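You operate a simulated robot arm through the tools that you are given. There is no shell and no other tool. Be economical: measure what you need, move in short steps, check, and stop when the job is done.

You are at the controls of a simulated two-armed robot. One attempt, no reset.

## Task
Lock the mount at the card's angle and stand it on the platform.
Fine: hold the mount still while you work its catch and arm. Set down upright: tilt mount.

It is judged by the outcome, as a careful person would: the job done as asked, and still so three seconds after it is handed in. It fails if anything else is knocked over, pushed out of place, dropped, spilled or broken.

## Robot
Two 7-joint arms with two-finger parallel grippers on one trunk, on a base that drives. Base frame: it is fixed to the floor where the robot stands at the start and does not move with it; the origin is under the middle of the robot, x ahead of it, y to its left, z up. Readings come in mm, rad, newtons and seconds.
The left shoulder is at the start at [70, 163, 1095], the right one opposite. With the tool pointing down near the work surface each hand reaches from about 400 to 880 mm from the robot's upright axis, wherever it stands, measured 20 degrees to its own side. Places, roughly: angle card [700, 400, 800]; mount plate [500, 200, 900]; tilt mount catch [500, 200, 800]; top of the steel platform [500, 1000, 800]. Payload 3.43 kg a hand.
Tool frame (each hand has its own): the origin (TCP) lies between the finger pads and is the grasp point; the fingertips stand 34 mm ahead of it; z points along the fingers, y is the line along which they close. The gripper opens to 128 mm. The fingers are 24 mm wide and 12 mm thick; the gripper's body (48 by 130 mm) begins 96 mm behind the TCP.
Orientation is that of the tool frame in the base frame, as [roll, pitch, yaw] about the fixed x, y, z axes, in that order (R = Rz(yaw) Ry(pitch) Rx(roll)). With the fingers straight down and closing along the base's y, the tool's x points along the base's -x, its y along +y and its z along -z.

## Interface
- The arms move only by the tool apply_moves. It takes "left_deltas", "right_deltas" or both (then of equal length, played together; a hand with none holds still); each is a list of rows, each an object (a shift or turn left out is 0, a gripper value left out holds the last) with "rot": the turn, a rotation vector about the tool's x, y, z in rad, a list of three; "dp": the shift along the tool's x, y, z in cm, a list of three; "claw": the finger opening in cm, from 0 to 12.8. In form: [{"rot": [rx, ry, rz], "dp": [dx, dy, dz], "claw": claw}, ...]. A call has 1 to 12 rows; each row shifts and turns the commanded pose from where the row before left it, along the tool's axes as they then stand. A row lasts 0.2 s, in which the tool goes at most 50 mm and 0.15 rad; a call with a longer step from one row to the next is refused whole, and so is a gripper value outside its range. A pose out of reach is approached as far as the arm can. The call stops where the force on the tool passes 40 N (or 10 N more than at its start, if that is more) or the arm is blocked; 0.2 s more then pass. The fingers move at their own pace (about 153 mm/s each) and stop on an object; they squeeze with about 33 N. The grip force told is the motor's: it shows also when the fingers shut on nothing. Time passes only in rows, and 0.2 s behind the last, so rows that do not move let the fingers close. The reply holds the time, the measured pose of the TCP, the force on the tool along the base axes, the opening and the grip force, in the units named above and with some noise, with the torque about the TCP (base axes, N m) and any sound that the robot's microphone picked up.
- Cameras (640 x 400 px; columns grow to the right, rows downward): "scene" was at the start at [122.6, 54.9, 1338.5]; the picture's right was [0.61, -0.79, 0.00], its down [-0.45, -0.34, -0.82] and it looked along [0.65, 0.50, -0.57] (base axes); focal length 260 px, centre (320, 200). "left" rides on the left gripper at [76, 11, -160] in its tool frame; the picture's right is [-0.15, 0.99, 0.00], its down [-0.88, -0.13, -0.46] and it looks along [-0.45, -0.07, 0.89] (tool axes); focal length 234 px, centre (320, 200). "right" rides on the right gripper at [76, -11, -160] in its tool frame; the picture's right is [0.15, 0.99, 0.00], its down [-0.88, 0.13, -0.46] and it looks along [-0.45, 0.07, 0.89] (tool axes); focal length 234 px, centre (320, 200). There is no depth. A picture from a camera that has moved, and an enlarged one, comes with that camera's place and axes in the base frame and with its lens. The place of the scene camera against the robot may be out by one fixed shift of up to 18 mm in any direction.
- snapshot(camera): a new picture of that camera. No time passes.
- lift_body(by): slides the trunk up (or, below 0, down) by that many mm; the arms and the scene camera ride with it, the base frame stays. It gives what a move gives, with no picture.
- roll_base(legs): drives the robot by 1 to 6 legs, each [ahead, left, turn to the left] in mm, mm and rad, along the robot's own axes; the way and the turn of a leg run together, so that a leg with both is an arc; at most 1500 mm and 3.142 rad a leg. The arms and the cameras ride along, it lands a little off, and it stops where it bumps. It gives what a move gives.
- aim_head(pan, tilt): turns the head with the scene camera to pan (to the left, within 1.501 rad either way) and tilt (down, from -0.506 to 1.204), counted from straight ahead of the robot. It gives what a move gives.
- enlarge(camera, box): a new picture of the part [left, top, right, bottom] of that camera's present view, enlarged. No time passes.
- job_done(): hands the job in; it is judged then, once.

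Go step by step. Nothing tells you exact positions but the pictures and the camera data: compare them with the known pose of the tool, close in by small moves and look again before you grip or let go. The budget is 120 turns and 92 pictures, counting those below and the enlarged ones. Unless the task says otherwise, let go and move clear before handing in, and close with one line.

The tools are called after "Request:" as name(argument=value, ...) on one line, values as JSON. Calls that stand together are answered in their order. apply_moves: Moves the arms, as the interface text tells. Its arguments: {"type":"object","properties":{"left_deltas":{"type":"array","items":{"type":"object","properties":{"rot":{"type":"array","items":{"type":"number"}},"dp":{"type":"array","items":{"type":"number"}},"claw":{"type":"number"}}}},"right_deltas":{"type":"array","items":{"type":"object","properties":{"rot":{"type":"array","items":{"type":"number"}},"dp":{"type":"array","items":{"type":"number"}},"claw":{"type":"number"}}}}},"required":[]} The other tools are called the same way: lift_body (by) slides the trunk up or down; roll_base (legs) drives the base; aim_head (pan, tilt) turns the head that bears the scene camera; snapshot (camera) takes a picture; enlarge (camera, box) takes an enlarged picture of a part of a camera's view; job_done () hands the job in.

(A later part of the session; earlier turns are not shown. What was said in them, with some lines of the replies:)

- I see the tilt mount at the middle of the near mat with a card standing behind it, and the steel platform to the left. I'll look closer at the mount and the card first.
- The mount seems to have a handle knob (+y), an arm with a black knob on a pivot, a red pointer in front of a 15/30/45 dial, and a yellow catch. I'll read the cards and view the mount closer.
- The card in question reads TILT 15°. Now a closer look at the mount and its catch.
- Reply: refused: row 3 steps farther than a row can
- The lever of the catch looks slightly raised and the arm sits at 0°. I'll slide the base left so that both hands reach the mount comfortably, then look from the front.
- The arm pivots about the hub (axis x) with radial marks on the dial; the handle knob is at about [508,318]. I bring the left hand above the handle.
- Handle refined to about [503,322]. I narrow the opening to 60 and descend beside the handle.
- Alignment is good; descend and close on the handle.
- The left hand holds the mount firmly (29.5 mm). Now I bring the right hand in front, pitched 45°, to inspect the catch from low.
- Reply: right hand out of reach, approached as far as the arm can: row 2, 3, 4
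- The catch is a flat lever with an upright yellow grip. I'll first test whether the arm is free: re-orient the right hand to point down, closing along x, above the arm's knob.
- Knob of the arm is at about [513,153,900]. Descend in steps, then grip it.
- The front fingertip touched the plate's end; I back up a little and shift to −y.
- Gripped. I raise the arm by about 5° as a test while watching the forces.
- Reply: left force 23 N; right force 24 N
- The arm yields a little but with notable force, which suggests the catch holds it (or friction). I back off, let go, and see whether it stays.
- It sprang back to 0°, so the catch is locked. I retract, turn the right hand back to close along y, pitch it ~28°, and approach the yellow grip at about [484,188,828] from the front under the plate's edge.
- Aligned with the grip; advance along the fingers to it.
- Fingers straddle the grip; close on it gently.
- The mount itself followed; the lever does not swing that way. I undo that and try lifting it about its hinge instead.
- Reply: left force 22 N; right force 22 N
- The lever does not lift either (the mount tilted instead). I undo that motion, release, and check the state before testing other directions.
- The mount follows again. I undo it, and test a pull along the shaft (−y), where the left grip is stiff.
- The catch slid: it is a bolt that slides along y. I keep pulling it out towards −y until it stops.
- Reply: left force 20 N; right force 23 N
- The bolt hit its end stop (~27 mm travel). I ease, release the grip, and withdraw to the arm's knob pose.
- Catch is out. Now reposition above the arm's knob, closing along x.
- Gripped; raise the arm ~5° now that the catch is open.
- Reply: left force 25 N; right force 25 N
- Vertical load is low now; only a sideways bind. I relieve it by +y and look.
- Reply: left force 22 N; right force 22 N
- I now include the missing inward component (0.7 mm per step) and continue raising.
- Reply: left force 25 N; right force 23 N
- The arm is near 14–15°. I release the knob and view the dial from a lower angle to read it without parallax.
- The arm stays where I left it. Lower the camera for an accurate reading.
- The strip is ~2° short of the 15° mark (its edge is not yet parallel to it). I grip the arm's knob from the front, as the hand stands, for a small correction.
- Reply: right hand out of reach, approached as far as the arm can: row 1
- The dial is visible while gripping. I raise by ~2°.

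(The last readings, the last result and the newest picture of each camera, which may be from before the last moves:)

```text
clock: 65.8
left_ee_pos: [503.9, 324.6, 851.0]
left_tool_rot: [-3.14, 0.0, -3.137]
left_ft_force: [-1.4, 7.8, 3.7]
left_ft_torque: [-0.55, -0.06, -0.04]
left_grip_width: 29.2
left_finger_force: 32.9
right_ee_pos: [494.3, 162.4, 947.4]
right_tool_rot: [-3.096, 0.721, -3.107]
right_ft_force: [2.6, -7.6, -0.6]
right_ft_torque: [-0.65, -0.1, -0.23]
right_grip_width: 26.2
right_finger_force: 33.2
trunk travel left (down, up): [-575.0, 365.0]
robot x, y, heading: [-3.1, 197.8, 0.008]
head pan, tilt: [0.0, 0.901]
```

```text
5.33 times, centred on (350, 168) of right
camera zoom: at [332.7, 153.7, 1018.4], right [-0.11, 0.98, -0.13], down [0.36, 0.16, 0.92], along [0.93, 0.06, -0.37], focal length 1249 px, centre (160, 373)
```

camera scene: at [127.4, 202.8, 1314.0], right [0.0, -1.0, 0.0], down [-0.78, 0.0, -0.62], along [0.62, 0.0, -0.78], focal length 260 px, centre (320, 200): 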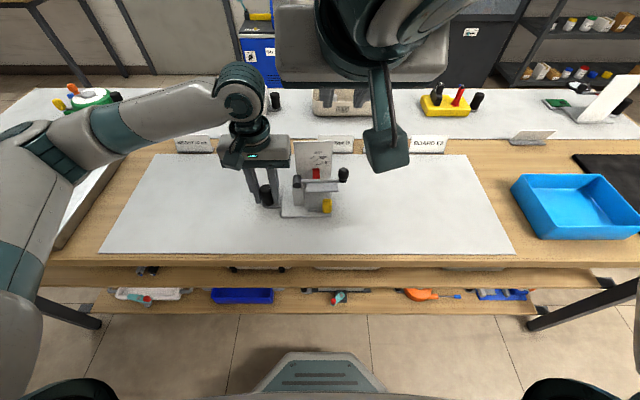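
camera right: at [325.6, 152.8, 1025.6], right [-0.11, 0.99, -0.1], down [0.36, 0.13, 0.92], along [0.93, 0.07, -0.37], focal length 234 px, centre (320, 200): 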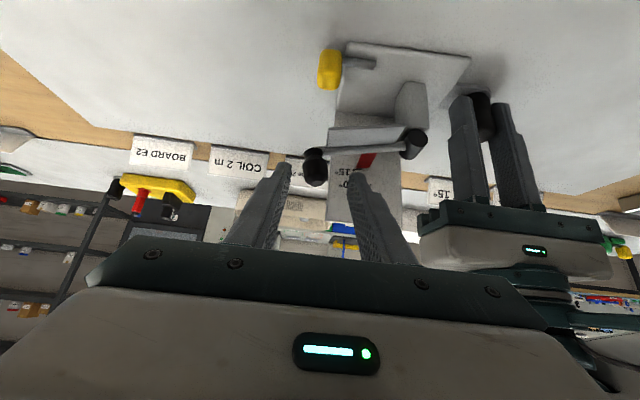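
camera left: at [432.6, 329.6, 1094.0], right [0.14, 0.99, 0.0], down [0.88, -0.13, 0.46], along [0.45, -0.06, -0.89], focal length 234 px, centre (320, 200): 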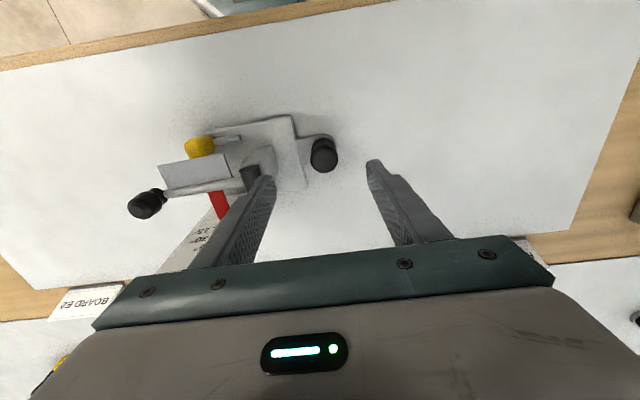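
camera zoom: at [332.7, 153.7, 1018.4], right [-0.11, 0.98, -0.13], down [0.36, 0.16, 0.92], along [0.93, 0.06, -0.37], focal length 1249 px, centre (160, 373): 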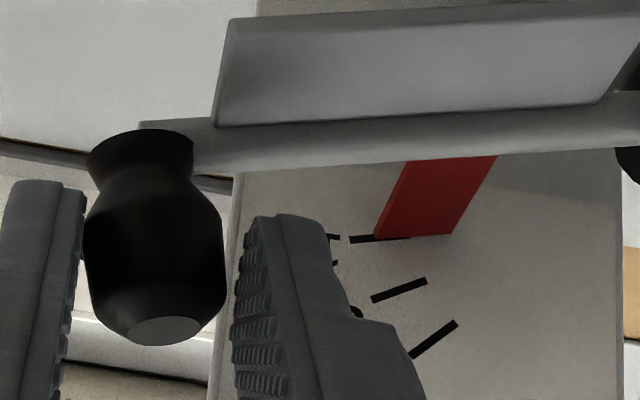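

Request:
apply_moves(right_deltas=[{"dp": [-0.06, 0.04, -0.07], "rot": [0.0075, 0, -0.0066]}, {}])

Request:
enlarge(camera="right", box=[345, 155, 385, 185])

```text
clock: 66.4
left_ee_pos: [502.7, 324.7, 850.9]
left_tool_rot: [-3.141, 0.002, -3.137]
left_ft_force: [-0.8, 2.9, 4.1]
left_ft_torque: [-0.47, -0.09, 0.03]
left_grip_width: 29.6
left_finger_force: 33.6
right_ee_pos: [494.5, 162.9, 947.7]
right_tool_rot: [-3.083, 0.719, -3.1]
right_ft_force: [-0.4, -2.6, -1.4]
right_ft_torque: [-0.51, 0.09, -0.17]
right_grip_width: 25.9
right_finger_force: 33.1
trunk travel left (down, up): [-575.0, 365.0]
robot x, y, heading: [0.8, 201.2, 0.002]
head pan, tilt: [0.0, 0.901]
```

```text
13.33 times, centred on (365, 170) of right
camera zoom: at [332.8, 154.6, 1019.5], right [-0.11, 0.98, -0.14], down [0.36, 0.17, 0.92], along [0.93, 0.05, -0.38], focal length 3122 px, centre (-280, 600)
```

zoom: 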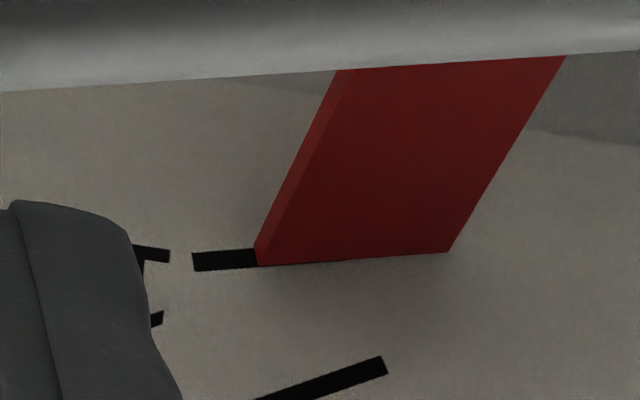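

Strip end and 15° mark coincide and are parallel. I release the knob gently and back out, then prepare to push the bolt back in with closed fingers.

Request:
apply_moves(right_deltas=[{"claw": 3.2}, {"claw": 4.4}, {}, {"dp": [0, 0, -2.5]}, {"dp": [0, 0, -4]}, {"rot": [-0.0335, 0, 0.03]}, {"rot": [0, 0.115, 0]}, {"rot": [0, 0.115, 0]}, {}])

Request:
snapshot(camera="right")

```text
clock: 68.4
left_ee_pos: [503.2, 324.6, 851.7]
left_tool_rot: [-3.141, 0.0, -3.139]
left_ft_force: [-0.4, 0.9, 2.9]
left_ft_torque: [-0.57, 0.04, -0.02]
left_grip_width: 29.1
left_finger_force: 33.6
right_ee_pos: [450.5, 163.9, 999.1]
right_tool_rot: [3.141, 0.489, -3.14]
right_ft_force: [-0.7, 0.1, 0.2]
right_ft_torque: [-0.01, 0.02, 0.01]
right_grip_width: 44.3
right_finger_force: 0.0
trunk travel left (down, up): [-575.0, 365.0]
robot x, y, heading: [0.4, 201.0, 0.004]
head pan, tilt: [0.0, 0.901]
```

```text
29 pictures are left
camera right: at [310.0, 153.1, 1104.0], right [-0.13, 0.99, -0.07], down [0.56, 0.13, 0.82], along [0.82, 0.07, -0.57], focal length 234 px, centre (320, 200)
```

right: 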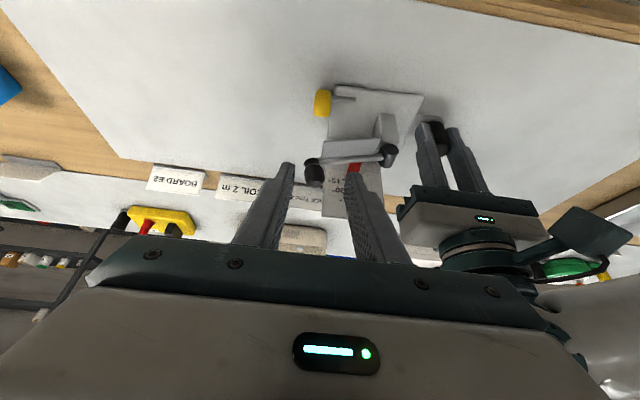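

Request:
apply_moves(right_deltas=[{"dp": [0, -1.7, 0], "claw": 0}, {"dp": [0, -1.6, 0]}, {"dp": [1.2, 0, 3.24]}, {"dp": [1.2, 0, 3.24]}, {"dp": [1.2, 0, 3.24]}, {"dp": [1.2, 0, 3.24]}, {}])

Request:
enlarge(camera="right", box=[200, 50, 440, 230])

```text
clock: 70.0
left_ee_pos: [503.9, 324.5, 851.1]
left_tool_rot: [3.141, -0.001, -3.137]
left_ft_force: [0.4, 0.5, 2.5]
left_ft_torque: [-0.62, 0.05, -0.01]
left_grip_width: 29.3
left_finger_force: 33.1
right_ee_pos: [469.1, 129.6, 860.7]
right_tool_rot: [3.14, 0.491, -3.138]
right_ft_force: [0.1, -0.4, 0.5]
right_ft_torque: [-0.02, 0.0, -0.05]
right_grip_width: 0.0
right_finger_force: 32.8
trunk travel left (down, up): [-575.0, 365.0]
robot x, y, heading: [0.6, 199.9, 0.005]
head pan, tilt: [0.0, 0.901]
```

```text
2.22 times, centred on (320, 140) of right
camera zoom: at [327.5, 118.4, 966.1], right [-0.13, 0.99, -0.07], down [0.56, 0.13, 0.82], along [0.82, 0.07, -0.57], focal length 520 px, centre (320, 333)
```

zoom: 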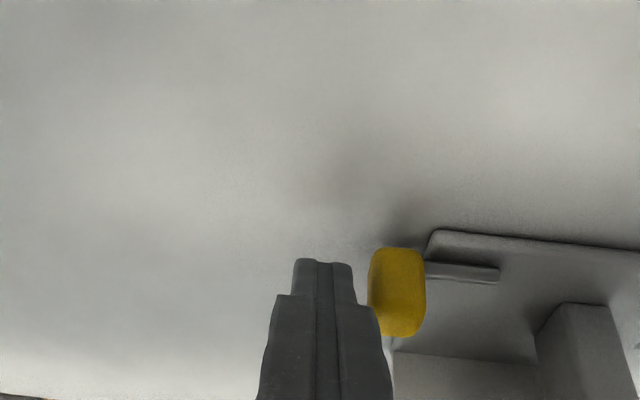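

Fingers are beside the grip. Push +y in small steps.

Request:
apply_moves(right_deltas=[{"dp": [0.24, 0.3, 0.44]}, {"dp": [0, 0.3, 0]}, {"dp": [0, 0.3, 0]}, {"dp": [0, 0.3, 0]}, {"dp": [0, 0.3, 0]}, {"dp": [0, 0.3, 0]}])

Request:
enlarge(camera="right", box=[200, 50, 440, 230])

```text
clock: 71.4
left_ee_pos: [504.0, 324.9, 851.0]
left_tool_rot: [3.14, 0.0, -3.136]
left_ft_force: [1.2, 6.4, 3.7]
left_ft_torque: [-0.77, 0.07, 0.1]
left_grip_width: 29.5
left_finger_force: 32.4
right_ee_pos: [469.5, 150.5, 856.5]
right_tool_rot: [-3.141, 0.488, -3.137]
right_ft_force: [-2.8, -4.8, -3.2]
right_ft_torque: [-0.12, 0.07, -0.01]
right_grip_width: 0.2
right_finger_force: 32.9
trunk travel left (down, up): [-575.0, 365.0]
robot x, y, heading: [1.3, 201.2, 0.006]
head pan, tilt: [0.0, 0.901]
```

```text
2.22 times, centred on (320, 140) of right
camera zoom: at [328.5, 138.7, 962.2], right [-0.13, 0.99, -0.07], down [0.56, 0.13, 0.82], along [0.82, 0.07, -0.57], focal length 520 px, centre (320, 333)
```

zoom: 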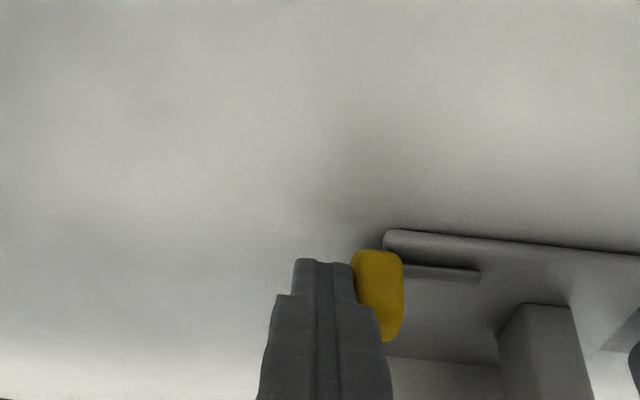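

Request:
apply_moves(right_deltas=[{"dp": [0, 0.3, 0]}, {"dp": [0, 0.3, 0]}, {"dp": [0, 0.3, 0]}, {"dp": [0, 0.2, 0]}, {"dp": [0, 0.2, 0]}])

Request:
apply_moves(right_deltas=[{"dp": [0, 0.15, 0]}, {"dp": [0, 0.15, 0]}, {}])

Request:
enlarge(camera="right", box=[200, 50, 440, 230])

```text
clock: 72.6
left_ee_pos: [503.3, 324.9, 851.2]
left_tool_rot: [3.141, 0.001, -3.137]
left_ft_force: [2.2, 6.9, 4.4]
left_ft_torque: [-0.59, -0.29, 0.07]
left_grip_width: 29.4
left_finger_force: 32.8
right_ee_pos: [469.0, 163.9, 856.2]
right_tool_rot: [3.14, 0.489, -3.141]
right_ft_force: [-1.7, -5.3, -0.8]
right_ft_torque: [-0.1, 0.04, 0.0]
right_grip_width: 0.1
right_finger_force: 33.0
trunk travel left (down, up): [-575.0, 365.0]
robot x, y, heading: [-0.8, 202.1, 0.005]
head pan, tilt: [0.0, 0.901]
```

```text
clock: 73.4
left_ee_pos: [502.3, 324.9, 850.5]
left_tool_rot: [3.138, 0.0, -3.139]
left_ft_force: [0.9, 11.2, 3.8]
left_ft_torque: [-0.68, -0.18, -0.16]
left_grip_width: 29.5
left_finger_force: 32.9
right_ee_pos: [470.3, 165.2, 856.8]
right_tool_rot: [3.141, 0.49, -3.14]
right_ft_force: [-0.7, -12.4, 2.3]
right_ft_torque: [-0.27, -0.01, 0.0]
right_grip_width: 0.2
right_finger_force: 33.2
trunk travel left (down, up): [-575.0, 365.0]
robot x, y, heading: [-0.8, 200.6, 0.009]
head pan, tilt: [0.0, 0.901]
```

```text
2.22 times, centred on (320, 140) of right
camera zoom: at [328.9, 154.4, 962.2], right [-0.13, 0.99, -0.07], down [0.56, 0.13, 0.82], along [0.82, 0.07, -0.57], focal length 520 px, centre (320, 333)
```

zoom: 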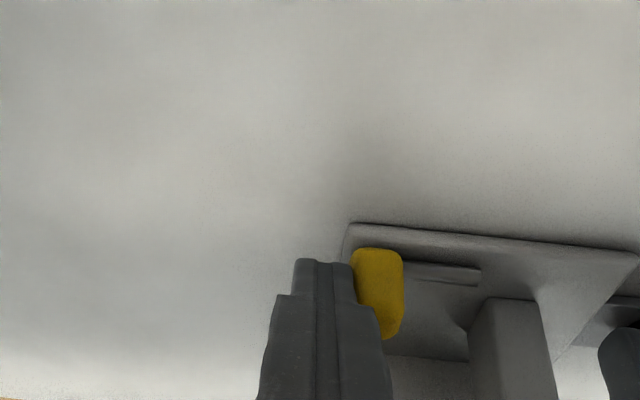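

Request:
apply_moves(right_deltas=[{"dp": [0, 0.1, 0]}, {"dp": [0, 0.1, 0]}, {}])

```text
clock: 74.2
left_ee_pos: [502.9, 325.3, 850.4]
left_tool_rot: [3.138, 0.002, -3.136]
left_ft_force: [3.4, 23.7, 3.2]
left_ft_torque: [-0.67, 0.12, -0.17]
left_grip_width: 29.3
left_finger_force: 33.7
right_ee_pos: [470.3, 166.1, 855.6]
right_tool_rot: [-3.14, 0.49, -3.139]
right_ft_force: [-1.2, -27.2, 5.7]
right_ft_torque: [-0.48, 0.03, -0.04]
right_grip_width: 0.3
right_finger_force: 33.0
trunk travel left (down, up): [-575.0, 365.0]
robot x, y, heading: [2.2, 204.0, 0.003]
head pan, tilt: [0.0, 0.901]
```

The bolt is seated at its stop. I withdraw and re-read the dial.

Request:
apply_moves(right_deltas=[{"dp": [0, -0.7, 0]}, {"dp": [0, -0.8, 0]}, {"dp": [0, 0, -4]}, {"dp": [-1.9, 0, -3.5]}, {"dp": [-1.9, 0, -3.5]}, {"dp": [0, 2, 0], "rot": [0, -0.115, 0]}, {"dp": [0, 2, 0], "rot": [0, -0.115, 0], "claw": 5}, {}])

Request:
enlarge(camera="right", box=[280, 60, 440, 180])

```text
clock: 76.0
left_ee_pos: [503.1, 324.7, 850.7]
left_tool_rot: [3.14, 0.001, -3.139]
left_ft_force: [0.0, -0.2, 0.3]
left_ft_torque: [-0.33, 0.15, -0.03]
left_grip_width: 29.3
left_finger_force: 32.9
right_ee_pos: [451.9, 192.5, 970.0]
right_tool_rot: [3.14, 0.719, -3.139]
right_ft_force: [-0.1, 0.4, 0.0]
right_ft_torque: [0.04, -0.02, 0.01]
right_grip_width: 49.9
right_finger_force: 0.0
trunk travel left (down, up): [-575.0, 365.0]
robot x, y, heading: [0.6, 203.4, 0.004]
head pan, tilt: [0.0, 0.901]
```

```text
3.33 times, centred on (360, 120) of right
camera zoom: at [290.1, 182.2, 1041.1], right [-0.11, 0.99, -0.09], down [0.36, 0.13, 0.92], along [0.93, 0.07, -0.37], focal length 781 px, centre (187, 467)
```

zoom: 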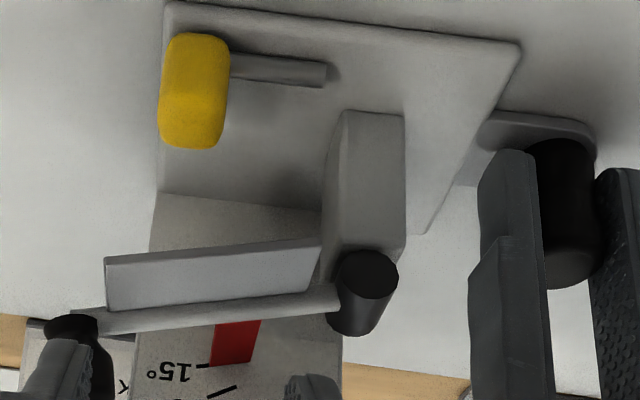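

Request:
enlarge(camera="right", box=[320, 145, 376, 187])

```text
9.52 times, centred on (348, 166) of right
camera zoom: at [290.1, 182.2, 1041.1], right [-0.11, 0.99, -0.09], down [0.36, 0.13, 0.92], along [0.93, 0.07, -0.37], focal length 2230 px, centre (53, 524)
```

zoom: 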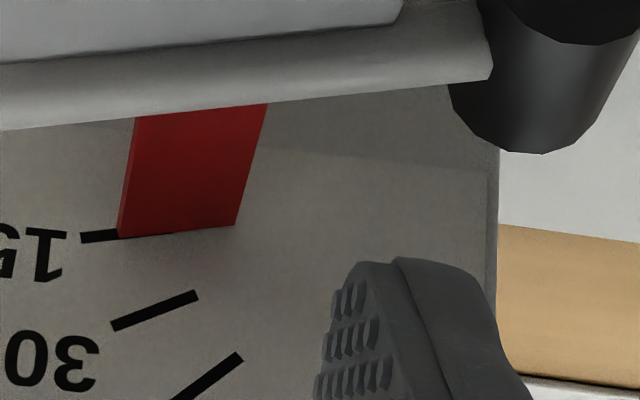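

The pointer is on 15° and the bolt is in. I raise the right hand away and lift the mount slightly with the left to check the hold.

Request:
apply_moves(right_deltas=[{"dp": [-2.9, 0, -3.3]}, {"dp": [-2.9, 0, -3.3]}, {"dp": [-2.9, -2, -3.3]}, {"dp": [0, -4, 0], "rot": [0, 0.12, 0]}, {"dp": [0, -4, 0], "rot": [0, 0.12, 0]}, {"dp": [0, -4, 0], "rot": [0, 0.12, 0]}, {"rot": [0, 0.12, 0]}, {"rot": [0, 0.12, 0]}, {"rot": [0, 0.12, 0]}])

Request:
apply_moves(left_deltas=[{"dp": [0, 0, -0.3]}, {"dp": [0, 0, -0.3]}, {"dp": [0, 0, -0.3]}, {"dp": [0, 0, -0.3]}, {}])

Request:
snapshot(camera="scene")

```text
clock: 78.0
left_ee_pos: [503.3, 326.1, 851.3]
left_tool_rot: [-3.141, 0.0, -3.14]
left_ft_force: [1.9, 1.0, 1.4]
left_ft_torque: [-0.44, 0.08, -0.06]
left_grip_width: 29.5
left_finger_force: 32.9
right_ee_pos: [452.1, 53.3, 1101.7]
right_tool_rot: [3.139, -0.002, -3.14]
right_ft_force: [0.2, -0.4, 0.1]
right_ft_torque: [0.03, -0.01, 0.0]
right_grip_width: 49.9
right_finger_force: 0.0
trunk travel left (down, up): [-575.0, 365.0]
robot x, y, heading: [2.7, 200.3, 0.001]
head pan, tilt: [0.0, 0.901]
```

```text
clock: 79.2
left_ee_pos: [504.9, 323.4, 862.9]
left_tool_rot: [-3.141, 0.001, -3.139]
left_ft_force: [-0.4, 0.2, -4.0]
left_ft_torque: [0.25, 0.05, -0.04]
left_grip_width: 29.4
left_finger_force: 32.6
right_ee_pos: [452.6, 52.6, 1102.0]
right_tool_rot: [3.141, 0.0, -3.139]
right_ft_force: [-0.8, -0.4, -0.2]
right_ft_torque: [0.0, 0.04, -0.05]
right_grip_width: 50.1
right_finger_force: 0.1
trunk travel left (down, up): [-575.0, 365.0]
robot x, y, heading: [-0.2, 197.3, -0.002]
head pan, tilt: [0.0, 0.901]
```

```text
23 pictures are left
camera scene: at [128.1, 202.5, 1313.9], right [0.0, -1.0, 0.0], down [-0.78, 0.0, -0.62], along [0.62, 0.0, -0.78], focal length 260 px, centre (320, 200)
```

scene: 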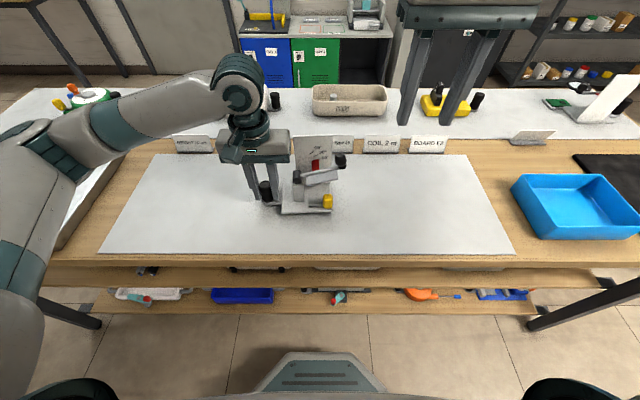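

The mount lifts cleanly (~4 N, no tilt). I lift it higher and look left at the way and the platform.

Request:
apply_moves(left_deltas=[{"dp": [0, 0, -1.5]}, {"dp": [0, 0, -2]}, {"dp": [0, 0, -2]}, {"dp": [0, 0, -2]}, {"dp": [0, 0, -1.5]}, {}])

Request:
aim_head(pan=0.9, tilt=0.8)

Request:
snapshot(camera="scene")

```text
clock: 80.6
left_ee_pos: [503.1, 323.7, 951.3]
left_tool_rot: [-3.141, 0.0, -3.139]
left_ft_force: [0.0, 0.0, -2.9]
left_ft_torque: [0.29, 0.05, 0.01]
left_grip_width: 29.2
left_finger_force: 33.4
right_ee_pos: [452.2, 51.1, 1102.5]
right_tool_rot: [3.141, 0.001, -3.14]
right_ft_force: [-0.3, -0.2, 0.3]
right_ft_torque: [-0.02, 0.0, 0.03]
right_grip_width: 50.1
right_finger_force: 0.0
trunk travel left (down, up): [-575.0, 365.0]
robot x, y, heading: [0.9, 198.9, 0.006]
head pan, tilt: [0.0, 0.901]
```

```text
clock: 81.8
left_ee_pos: [504.6, 322.1, 952.0]
left_tool_rot: [3.141, 0.001, -3.138]
left_ft_force: [0.5, -0.8, -3.0]
left_ft_torque: [0.33, 0.06, 0.0]
left_grip_width: 29.2
left_finger_force: 33.5
right_ee_pos: [452.5, 53.0, 1101.5]
right_tool_rot: [3.139, 0.001, -3.14]
right_ft_force: [0.1, -0.2, -0.2]
right_ft_torque: [-0.04, -0.01, 0.01]
right_grip_width: 49.8
right_finger_force: 0.0
trunk travel left (down, up): [-575.0, 365.0]
robot x, y, heading: [-1.4, 201.7, 0.004]
head pan, tilt: [0.901, 0.799]
```

```text
22 pictures are left
camera scene: at [102.5, 265.5, 1321.8], right [0.79, -0.62, 0.0], down [-0.44, -0.56, -0.7], along [0.43, 0.55, -0.72], focal length 260 px, centre (320, 200)
```

scene: 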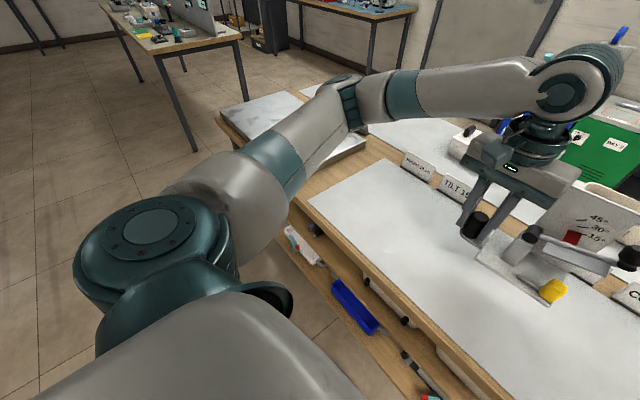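

The floor to the left is clear and the bench is free of obstacles at this height. I drive left toward the platform.

Request:
roll_base(legs=[[0, 400, 0], [0, 330, 0]])

Request:
aim_head(pan=0.1, tilt=0.85)

Request:
snapshot(camera="scene")

```text
clock: 86.1
left_ee_pos: [501.2, 1041.5, 952.1]
left_tool_rot: [3.14, 0.001, -3.141]
left_ft_force: [-0.6, -1.1, -4.0]
left_ft_torque: [0.35, 0.07, 0.0]
left_grip_width: 29.1
left_finger_force: 32.8
right_ee_pos: [446.6, 772.8, 1102.7]
right_tool_rot: [3.14, -0.001, 3.141]
right_ft_force: [-0.5, 0.4, -0.3]
right_ft_torque: [-0.01, 0.0, 0.03]
right_grip_width: 49.8
right_finger_force: 0.2
trunk travel left (down, up): [-575.0, 365.0]
robot x, y, heading: [-4.2, 923.3, 0.002]
head pan, tilt: [0.901, 0.799]
```

```text
clock: 87.2
left_ee_pos: [500.5, 1041.5, 953.2]
left_tool_rot: [3.141, 0.0, 3.14]
left_ft_force: [0.2, 0.0, -2.9]
left_ft_torque: [0.28, 0.06, 0.0]
left_grip_width: 29.0
left_finger_force: 33.3
right_ee_pos: [447.9, 771.6, 1101.7]
right_tool_rot: [3.141, 0.001, 3.141]
right_ft_force: [0.8, 0.3, -0.2]
right_ft_torque: [-0.02, 0.0, 0.01]
right_grip_width: 50.1
right_finger_force: 0.0
trunk travel left (down, up): [-575.0, 365.0]
robot x, y, heading: [-3.2, 922.9, 0.0]
head pan, tilt: [0.099, 0.85]
```

```text
21 pictures are left
camera scene: at [126.9, 931.1, 1317.8], right [0.1, -0.99, 0.0], down [-0.75, -0.08, -0.66], along [0.66, 0.07, -0.75], focal length 260 px, centre (320, 200)
```

scene: 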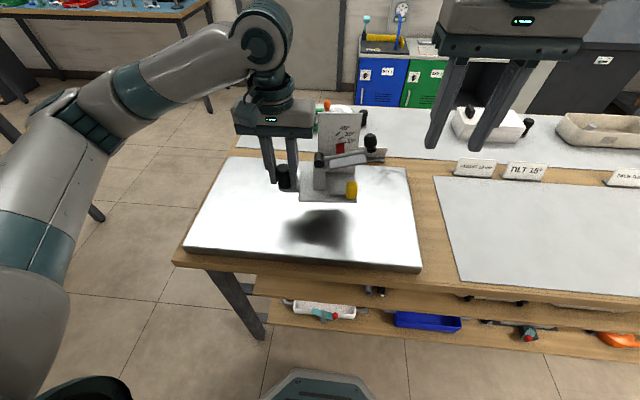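

The mount is above the platform. I center it a bit more and lower it, then look before contact.

Request:
apply_moves(left_deltas=[{"dp": [-1.5, 0.5, 0]}, {"dp": [-1.5, 0.5, 0]}, {"dp": [0, 0, 1.5]}, {"dp": [0, 0, 1.5]}, {"dp": [0, 0, 1.2]}, {}])

Request:
enlarge(camera="scene", box=[210, 90, 430, 280])

```text
clock: 88.6
left_ee_pos: [530.8, 1052.4, 910.1]
left_tool_rot: [-3.141, 0.0, -3.14]
left_ft_force: [-1.0, 0.5, -3.4]
left_ft_torque: [0.28, 0.03, 0.0]
left_grip_width: 28.9
left_finger_force: 33.3
right_ee_pos: [448.0, 771.6, 1103.0]
right_tool_rot: [3.139, 0.0, 3.14]
right_ft_force: [0.0, -0.2, 0.0]
right_ft_torque: [0.0, -0.03, 0.01]
right_grip_width: 50.1
right_finger_force: 0.2
trunk travel left (down, up): [-575.0, 365.0]
robot x, y, heading: [-0.4, 923.7, -0.003]
head pan, tilt: [0.099, 0.85]
```

```text
2.11 times, centred on (320, 185) of scene
camera zoom: at [126.8, 930.9, 1317.8], right [0.1, -1.0, 0.0], down [-0.75, -0.07, -0.66], along [0.66, 0.07, -0.75], focal length 546 px, centre (320, 232)
```

zoom: 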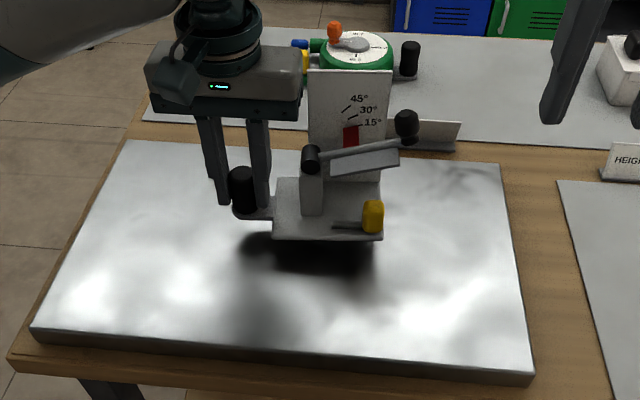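

Mount is level and over the platform's middle. Lower in small steps with force checks.

Request:
apply_moves(left_deltas=[{"dp": [0, 0, 0.5]}, {"dp": [0, 0, 0.5]}, {"dp": [0, 0, 0.5]}, {"dp": [0, 0, 0.3]}, {}])

Request:
enlarge(camera="scene", box=[250, 130, 370, 220])

```text
clock: 89.8
left_ee_pos: [530.8, 1051.9, 892.5]
left_tool_rot: [-3.14, 0.0, 3.141]
left_ft_force: [0.7, 1.0, -4.1]
left_ft_torque: [0.27, 0.07, -0.01]
left_grip_width: 28.9
left_finger_force: 33.3
right_ee_pos: [448.0, 771.3, 1101.0]
right_tool_rot: [3.139, 0.001, -3.141]
right_ft_force: [-0.4, 0.1, -0.6]
right_ft_torque: [-0.04, -0.01, 0.01]
right_grip_width: 49.8
right_finger_force: 0.1
trunk travel left (down, up): [-575.0, 365.0]
robot x, y, heading: [-4.4, 919.3, 0.001]
head pan, tilt: [0.099, 0.85]
```

```text
4.44 times, centred on (310, 175) of scene
camera zoom: at [126.9, 930.9, 1317.8], right [0.1, -1.0, 0.0], down [-0.75, -0.07, -0.66], along [0.66, 0.07, -0.75], focal length 1153 px, centre (364, 311)
```

zoom: 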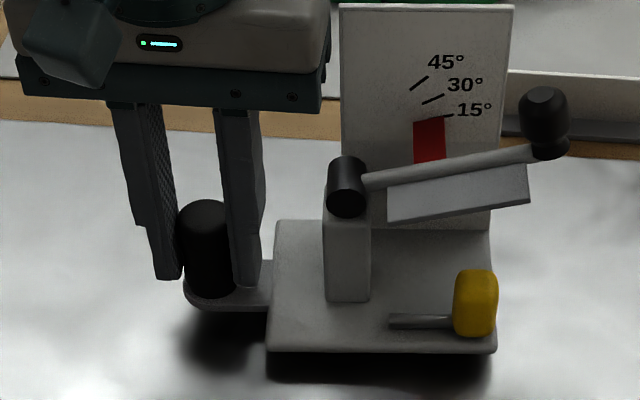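

Request:
apply_moves(left_deltas=[{"dp": [0, 0, 0.25]}, {"dp": [0, 0, 0.25]}, {"dp": [0, 0, 0.25]}])

Request:
apply_moves(left_deltas=[{"dp": [0, 0, 0.15]}, {"dp": [0, 0, 0.15]}])

```text
clock: 90.6
left_ee_pos: [530.9, 1052.7, 885.5]
left_tool_rot: [3.139, 0.0, -3.141]
left_ft_force: [-0.1, -0.5, -3.2]
left_ft_torque: [0.3, 0.06, -0.01]
left_grip_width: 29.2
left_finger_force: 32.5
right_ee_pos: [447.6, 773.4, 1101.9]
right_tool_rot: [3.139, 0.0, -3.141]
right_ft_force: [-0.8, 0.7, 0.4]
right_ft_torque: [0.0, 0.05, 0.03]
right_grip_width: 49.9
right_finger_force: 0.0
trunk travel left (down, up): [-575.0, 365.0]
robot x, y, heading: [-6.2, 921.8, -0.003]
head pan, tilt: [0.099, 0.85]
```

```text
clock: 91.2
left_ee_pos: [529.4, 1052.7, 882.0]
left_tool_rot: [3.14, 0.0, -3.14]
left_ft_force: [0.0, 0.0, -3.0]
left_ft_torque: [0.2, 0.05, -0.04]
left_grip_width: 29.1
left_finger_force: 33.7
right_ee_pos: [448.2, 771.3, 1102.5]
right_tool_rot: [3.139, 0.0, 3.141]
right_ft_force: [-0.7, -0.2, -0.4]
right_ft_torque: [0.02, -0.02, -0.01]
right_grip_width: 50.1
right_finger_force: 0.1
trunk travel left (down, up): [-575.0, 365.0]
robot x, y, heading: [-3.0, 919.3, -0.002]
head pan, tilt: [0.099, 0.85]
```

Request:
apply_moves(left_deltas=[{"dp": [0, 0, 0.15]}, {"dp": [0, 0, 0.15]}])

Request:
enlarge(camera="scene", box=[250, 130, 370, 220])

```text
clock: 91.8
left_ee_pos: [530.2, 1052.2, 880.9]
left_tool_rot: [3.141, 0.004, -3.14]
left_ft_force: [1.4, 3.2, 14.1]
left_ft_torque: [-0.41, 0.58, -0.12]
left_grip_width: 29.3
left_finger_force: 33.3
right_ee_pos: [447.0, 772.2, 1102.9]
right_tool_rot: [3.14, 0.0, -3.141]
right_ft_force: [0.7, 0.8, 0.9]
right_ft_torque: [0.0, 0.0, -0.03]
right_grip_width: 49.9
right_finger_force: 0.1
trunk travel left (down, up): [-575.0, 365.0]
robot x, y, heading: [-3.9, 924.9, -0.002]
head pan, tilt: [0.099, 0.85]
```

```text
4.44 times, centred on (310, 175) of scene
camera zoom: at [125.7, 931.1, 1318.3], right [0.1, -0.99, 0.0], down [-0.75, -0.07, -0.66], along [0.66, 0.07, -0.75], focal length 1153 px, centre (364, 311)
```

zoom: 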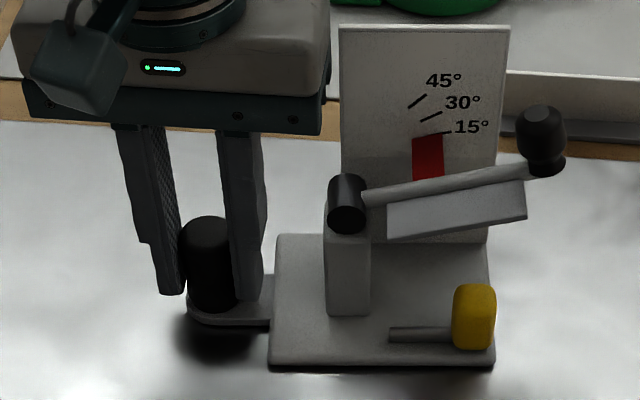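

Contact is made. I ease the press slightly and open the fingers.

Request:
apply_moves(left_deltas=[{"dp": [0, 0, -0.08]}, {}])

Request:
apply_moves(left_deltas=[{"claw": 3.2}, {"claw": 3.6}, {"claw": 4.2}, {"claw": 5}, {"claw": 6}, {}])

Request:
enlarge(camera="scene", box=[250, 130, 370, 220])

```text
clock: 92.4
left_ee_pos: [529.6, 1052.4, 881.7]
left_tool_rot: [-3.142, 0.003, -3.139]
left_ft_force: [4.7, 4.1, 13.9]
left_ft_torque: [-0.45, -0.49, 0.15]
left_grip_width: 28.8
left_finger_force: 33.0
right_ee_pos: [446.6, 772.6, 1102.3]
right_tool_rot: [3.139, 0.001, 3.141]
right_ft_force: [-0.1, -0.7, -0.1]
right_ft_torque: [0.0, 0.06, 0.03]
right_grip_width: 50.1
right_finger_force: 0.0
trunk travel left (down, up): [-575.0, 365.0]
robot x, y, heading: [-5.9, 925.7, 0.005]
head pan, tilt: [0.099, 0.85]
```

```text
clock: 93.8
left_ee_pos: [529.8, 1053.7, 880.1]
left_tool_rot: [-3.14, 0.0, -3.141]
left_ft_force: [0.0, -0.4, 0.1]
left_ft_torque: [0.03, -0.04, -0.02]
left_grip_width: 59.5
left_finger_force: 0.1
right_ee_pos: [449.0, 772.4, 1102.3]
right_tool_rot: [3.139, 0.001, 3.14]
right_ft_force: [0.2, 0.9, 0.1]
right_ft_torque: [-0.05, 0.01, 0.01]
right_grip_width: 50.0
right_finger_force: 0.0
trunk travel left (down, up): [-575.0, 365.0]
robot x, y, heading: [-0.7, 921.8, -0.0]
head pan, tilt: [0.099, 0.85]
```

```text
4.44 times, centred on (310, 175) of scene
camera zoom: at [126.5, 930.9, 1317.8], right [0.1, -1.0, 0.0], down [-0.75, -0.07, -0.66], along [0.66, 0.07, -0.75], focal length 1153 px, centre (364, 311)
```

zoom: 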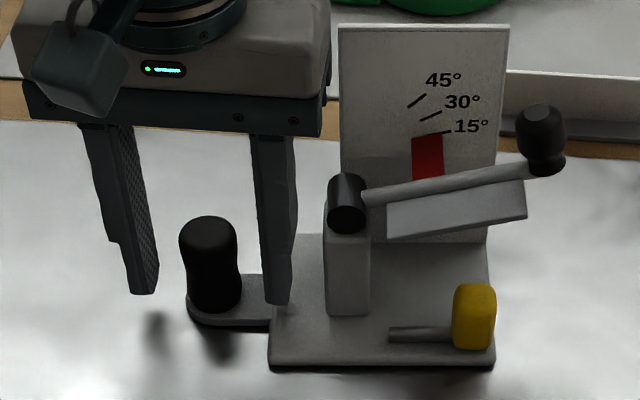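

The mount stands freely. I raise the left hand straight up and clear, then check once more.

Request:
apply_moves(left_deltas=[{"dp": [0, 0, -1]}, {"dp": [0, 0, -2]}, {"dp": [0, 0, -4]}, {"dp": [0, 0, -4]}, {"dp": [0, 0, -4]}, {"dp": [0, 4, 0]}, {"dp": [0, 4, 0]}, {}, {}])

Request:
enlarge(camera="scene", box=[190, 80, 440, 280])

Request:
enlarge(camera="scene", box=[310, 125, 380, 180])

```text
clock: 95.8
left_ee_pos: [530.2, 1134.1, 1031.6]
left_tool_rot: [-3.14, -0.001, 3.141]
left_ft_force: [-0.5, 0.4, -0.2]
left_ft_torque: [-0.01, -0.02, 0.0]
left_grip_width: 59.9
left_finger_force: 0.1
right_ee_pos: [448.2, 772.4, 1102.9]
right_tool_rot: [3.141, 0.001, 3.14]
right_ft_force: [-0.5, 0.6, -0.1]
right_ft_torque: [0.01, 0.04, -0.04]
right_grip_width: 50.1
right_finger_force: 0.0
trunk travel left (down, up): [-575.0, 365.0]
robot x, y, heading: [-5.4, 919.9, -0.004]
head pan, tilt: [0.099, 0.85]
```

```text
2.00 times, centred on (315, 180) of scene
camera zoom: at [126.4, 931.6, 1317.8], right [0.1, -0.99, 0.0], down [-0.75, -0.08, -0.66], along [0.66, 0.07, -0.75], focal length 519 px, centre (330, 240)
```

zoom: 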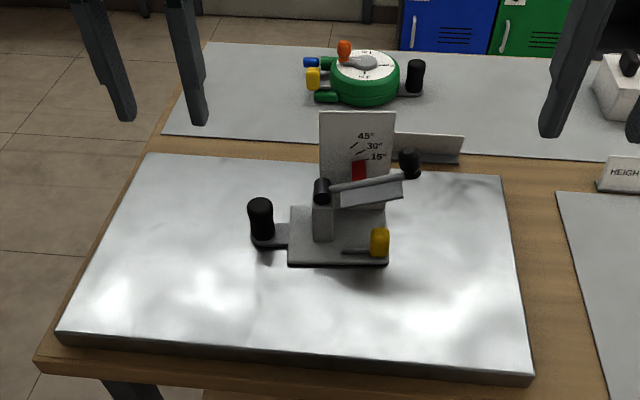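

```text
7.27 times, centred on (345, 152) of scene
camera zoom: at [126.4, 931.6, 1317.8], right [0.1, -0.99, 0.0], down [-0.75, -0.08, -0.66], along [0.66, 0.07, -0.75], focal length 1887 px, centre (138, 546)
```

zoom: 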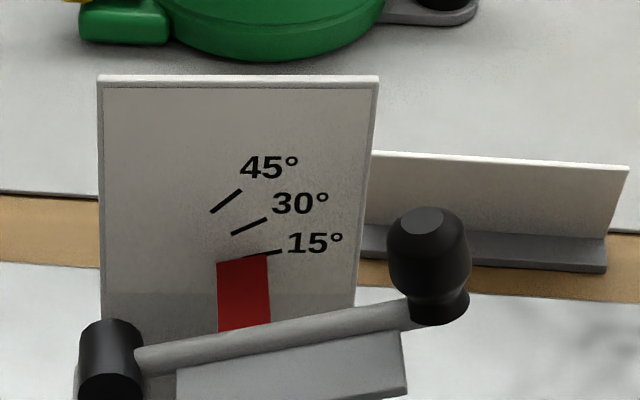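

The mount stands upright on the platform, the bolt is in, and the pointer is on 15°, the angle on the card. Both hands are clear, so I'm handing in.

Request:
job_done()

```text
The job is handed in.
```

The tilt mount is locked at 15°, as the card says, and standing upright on the steel platform with both hands clear.
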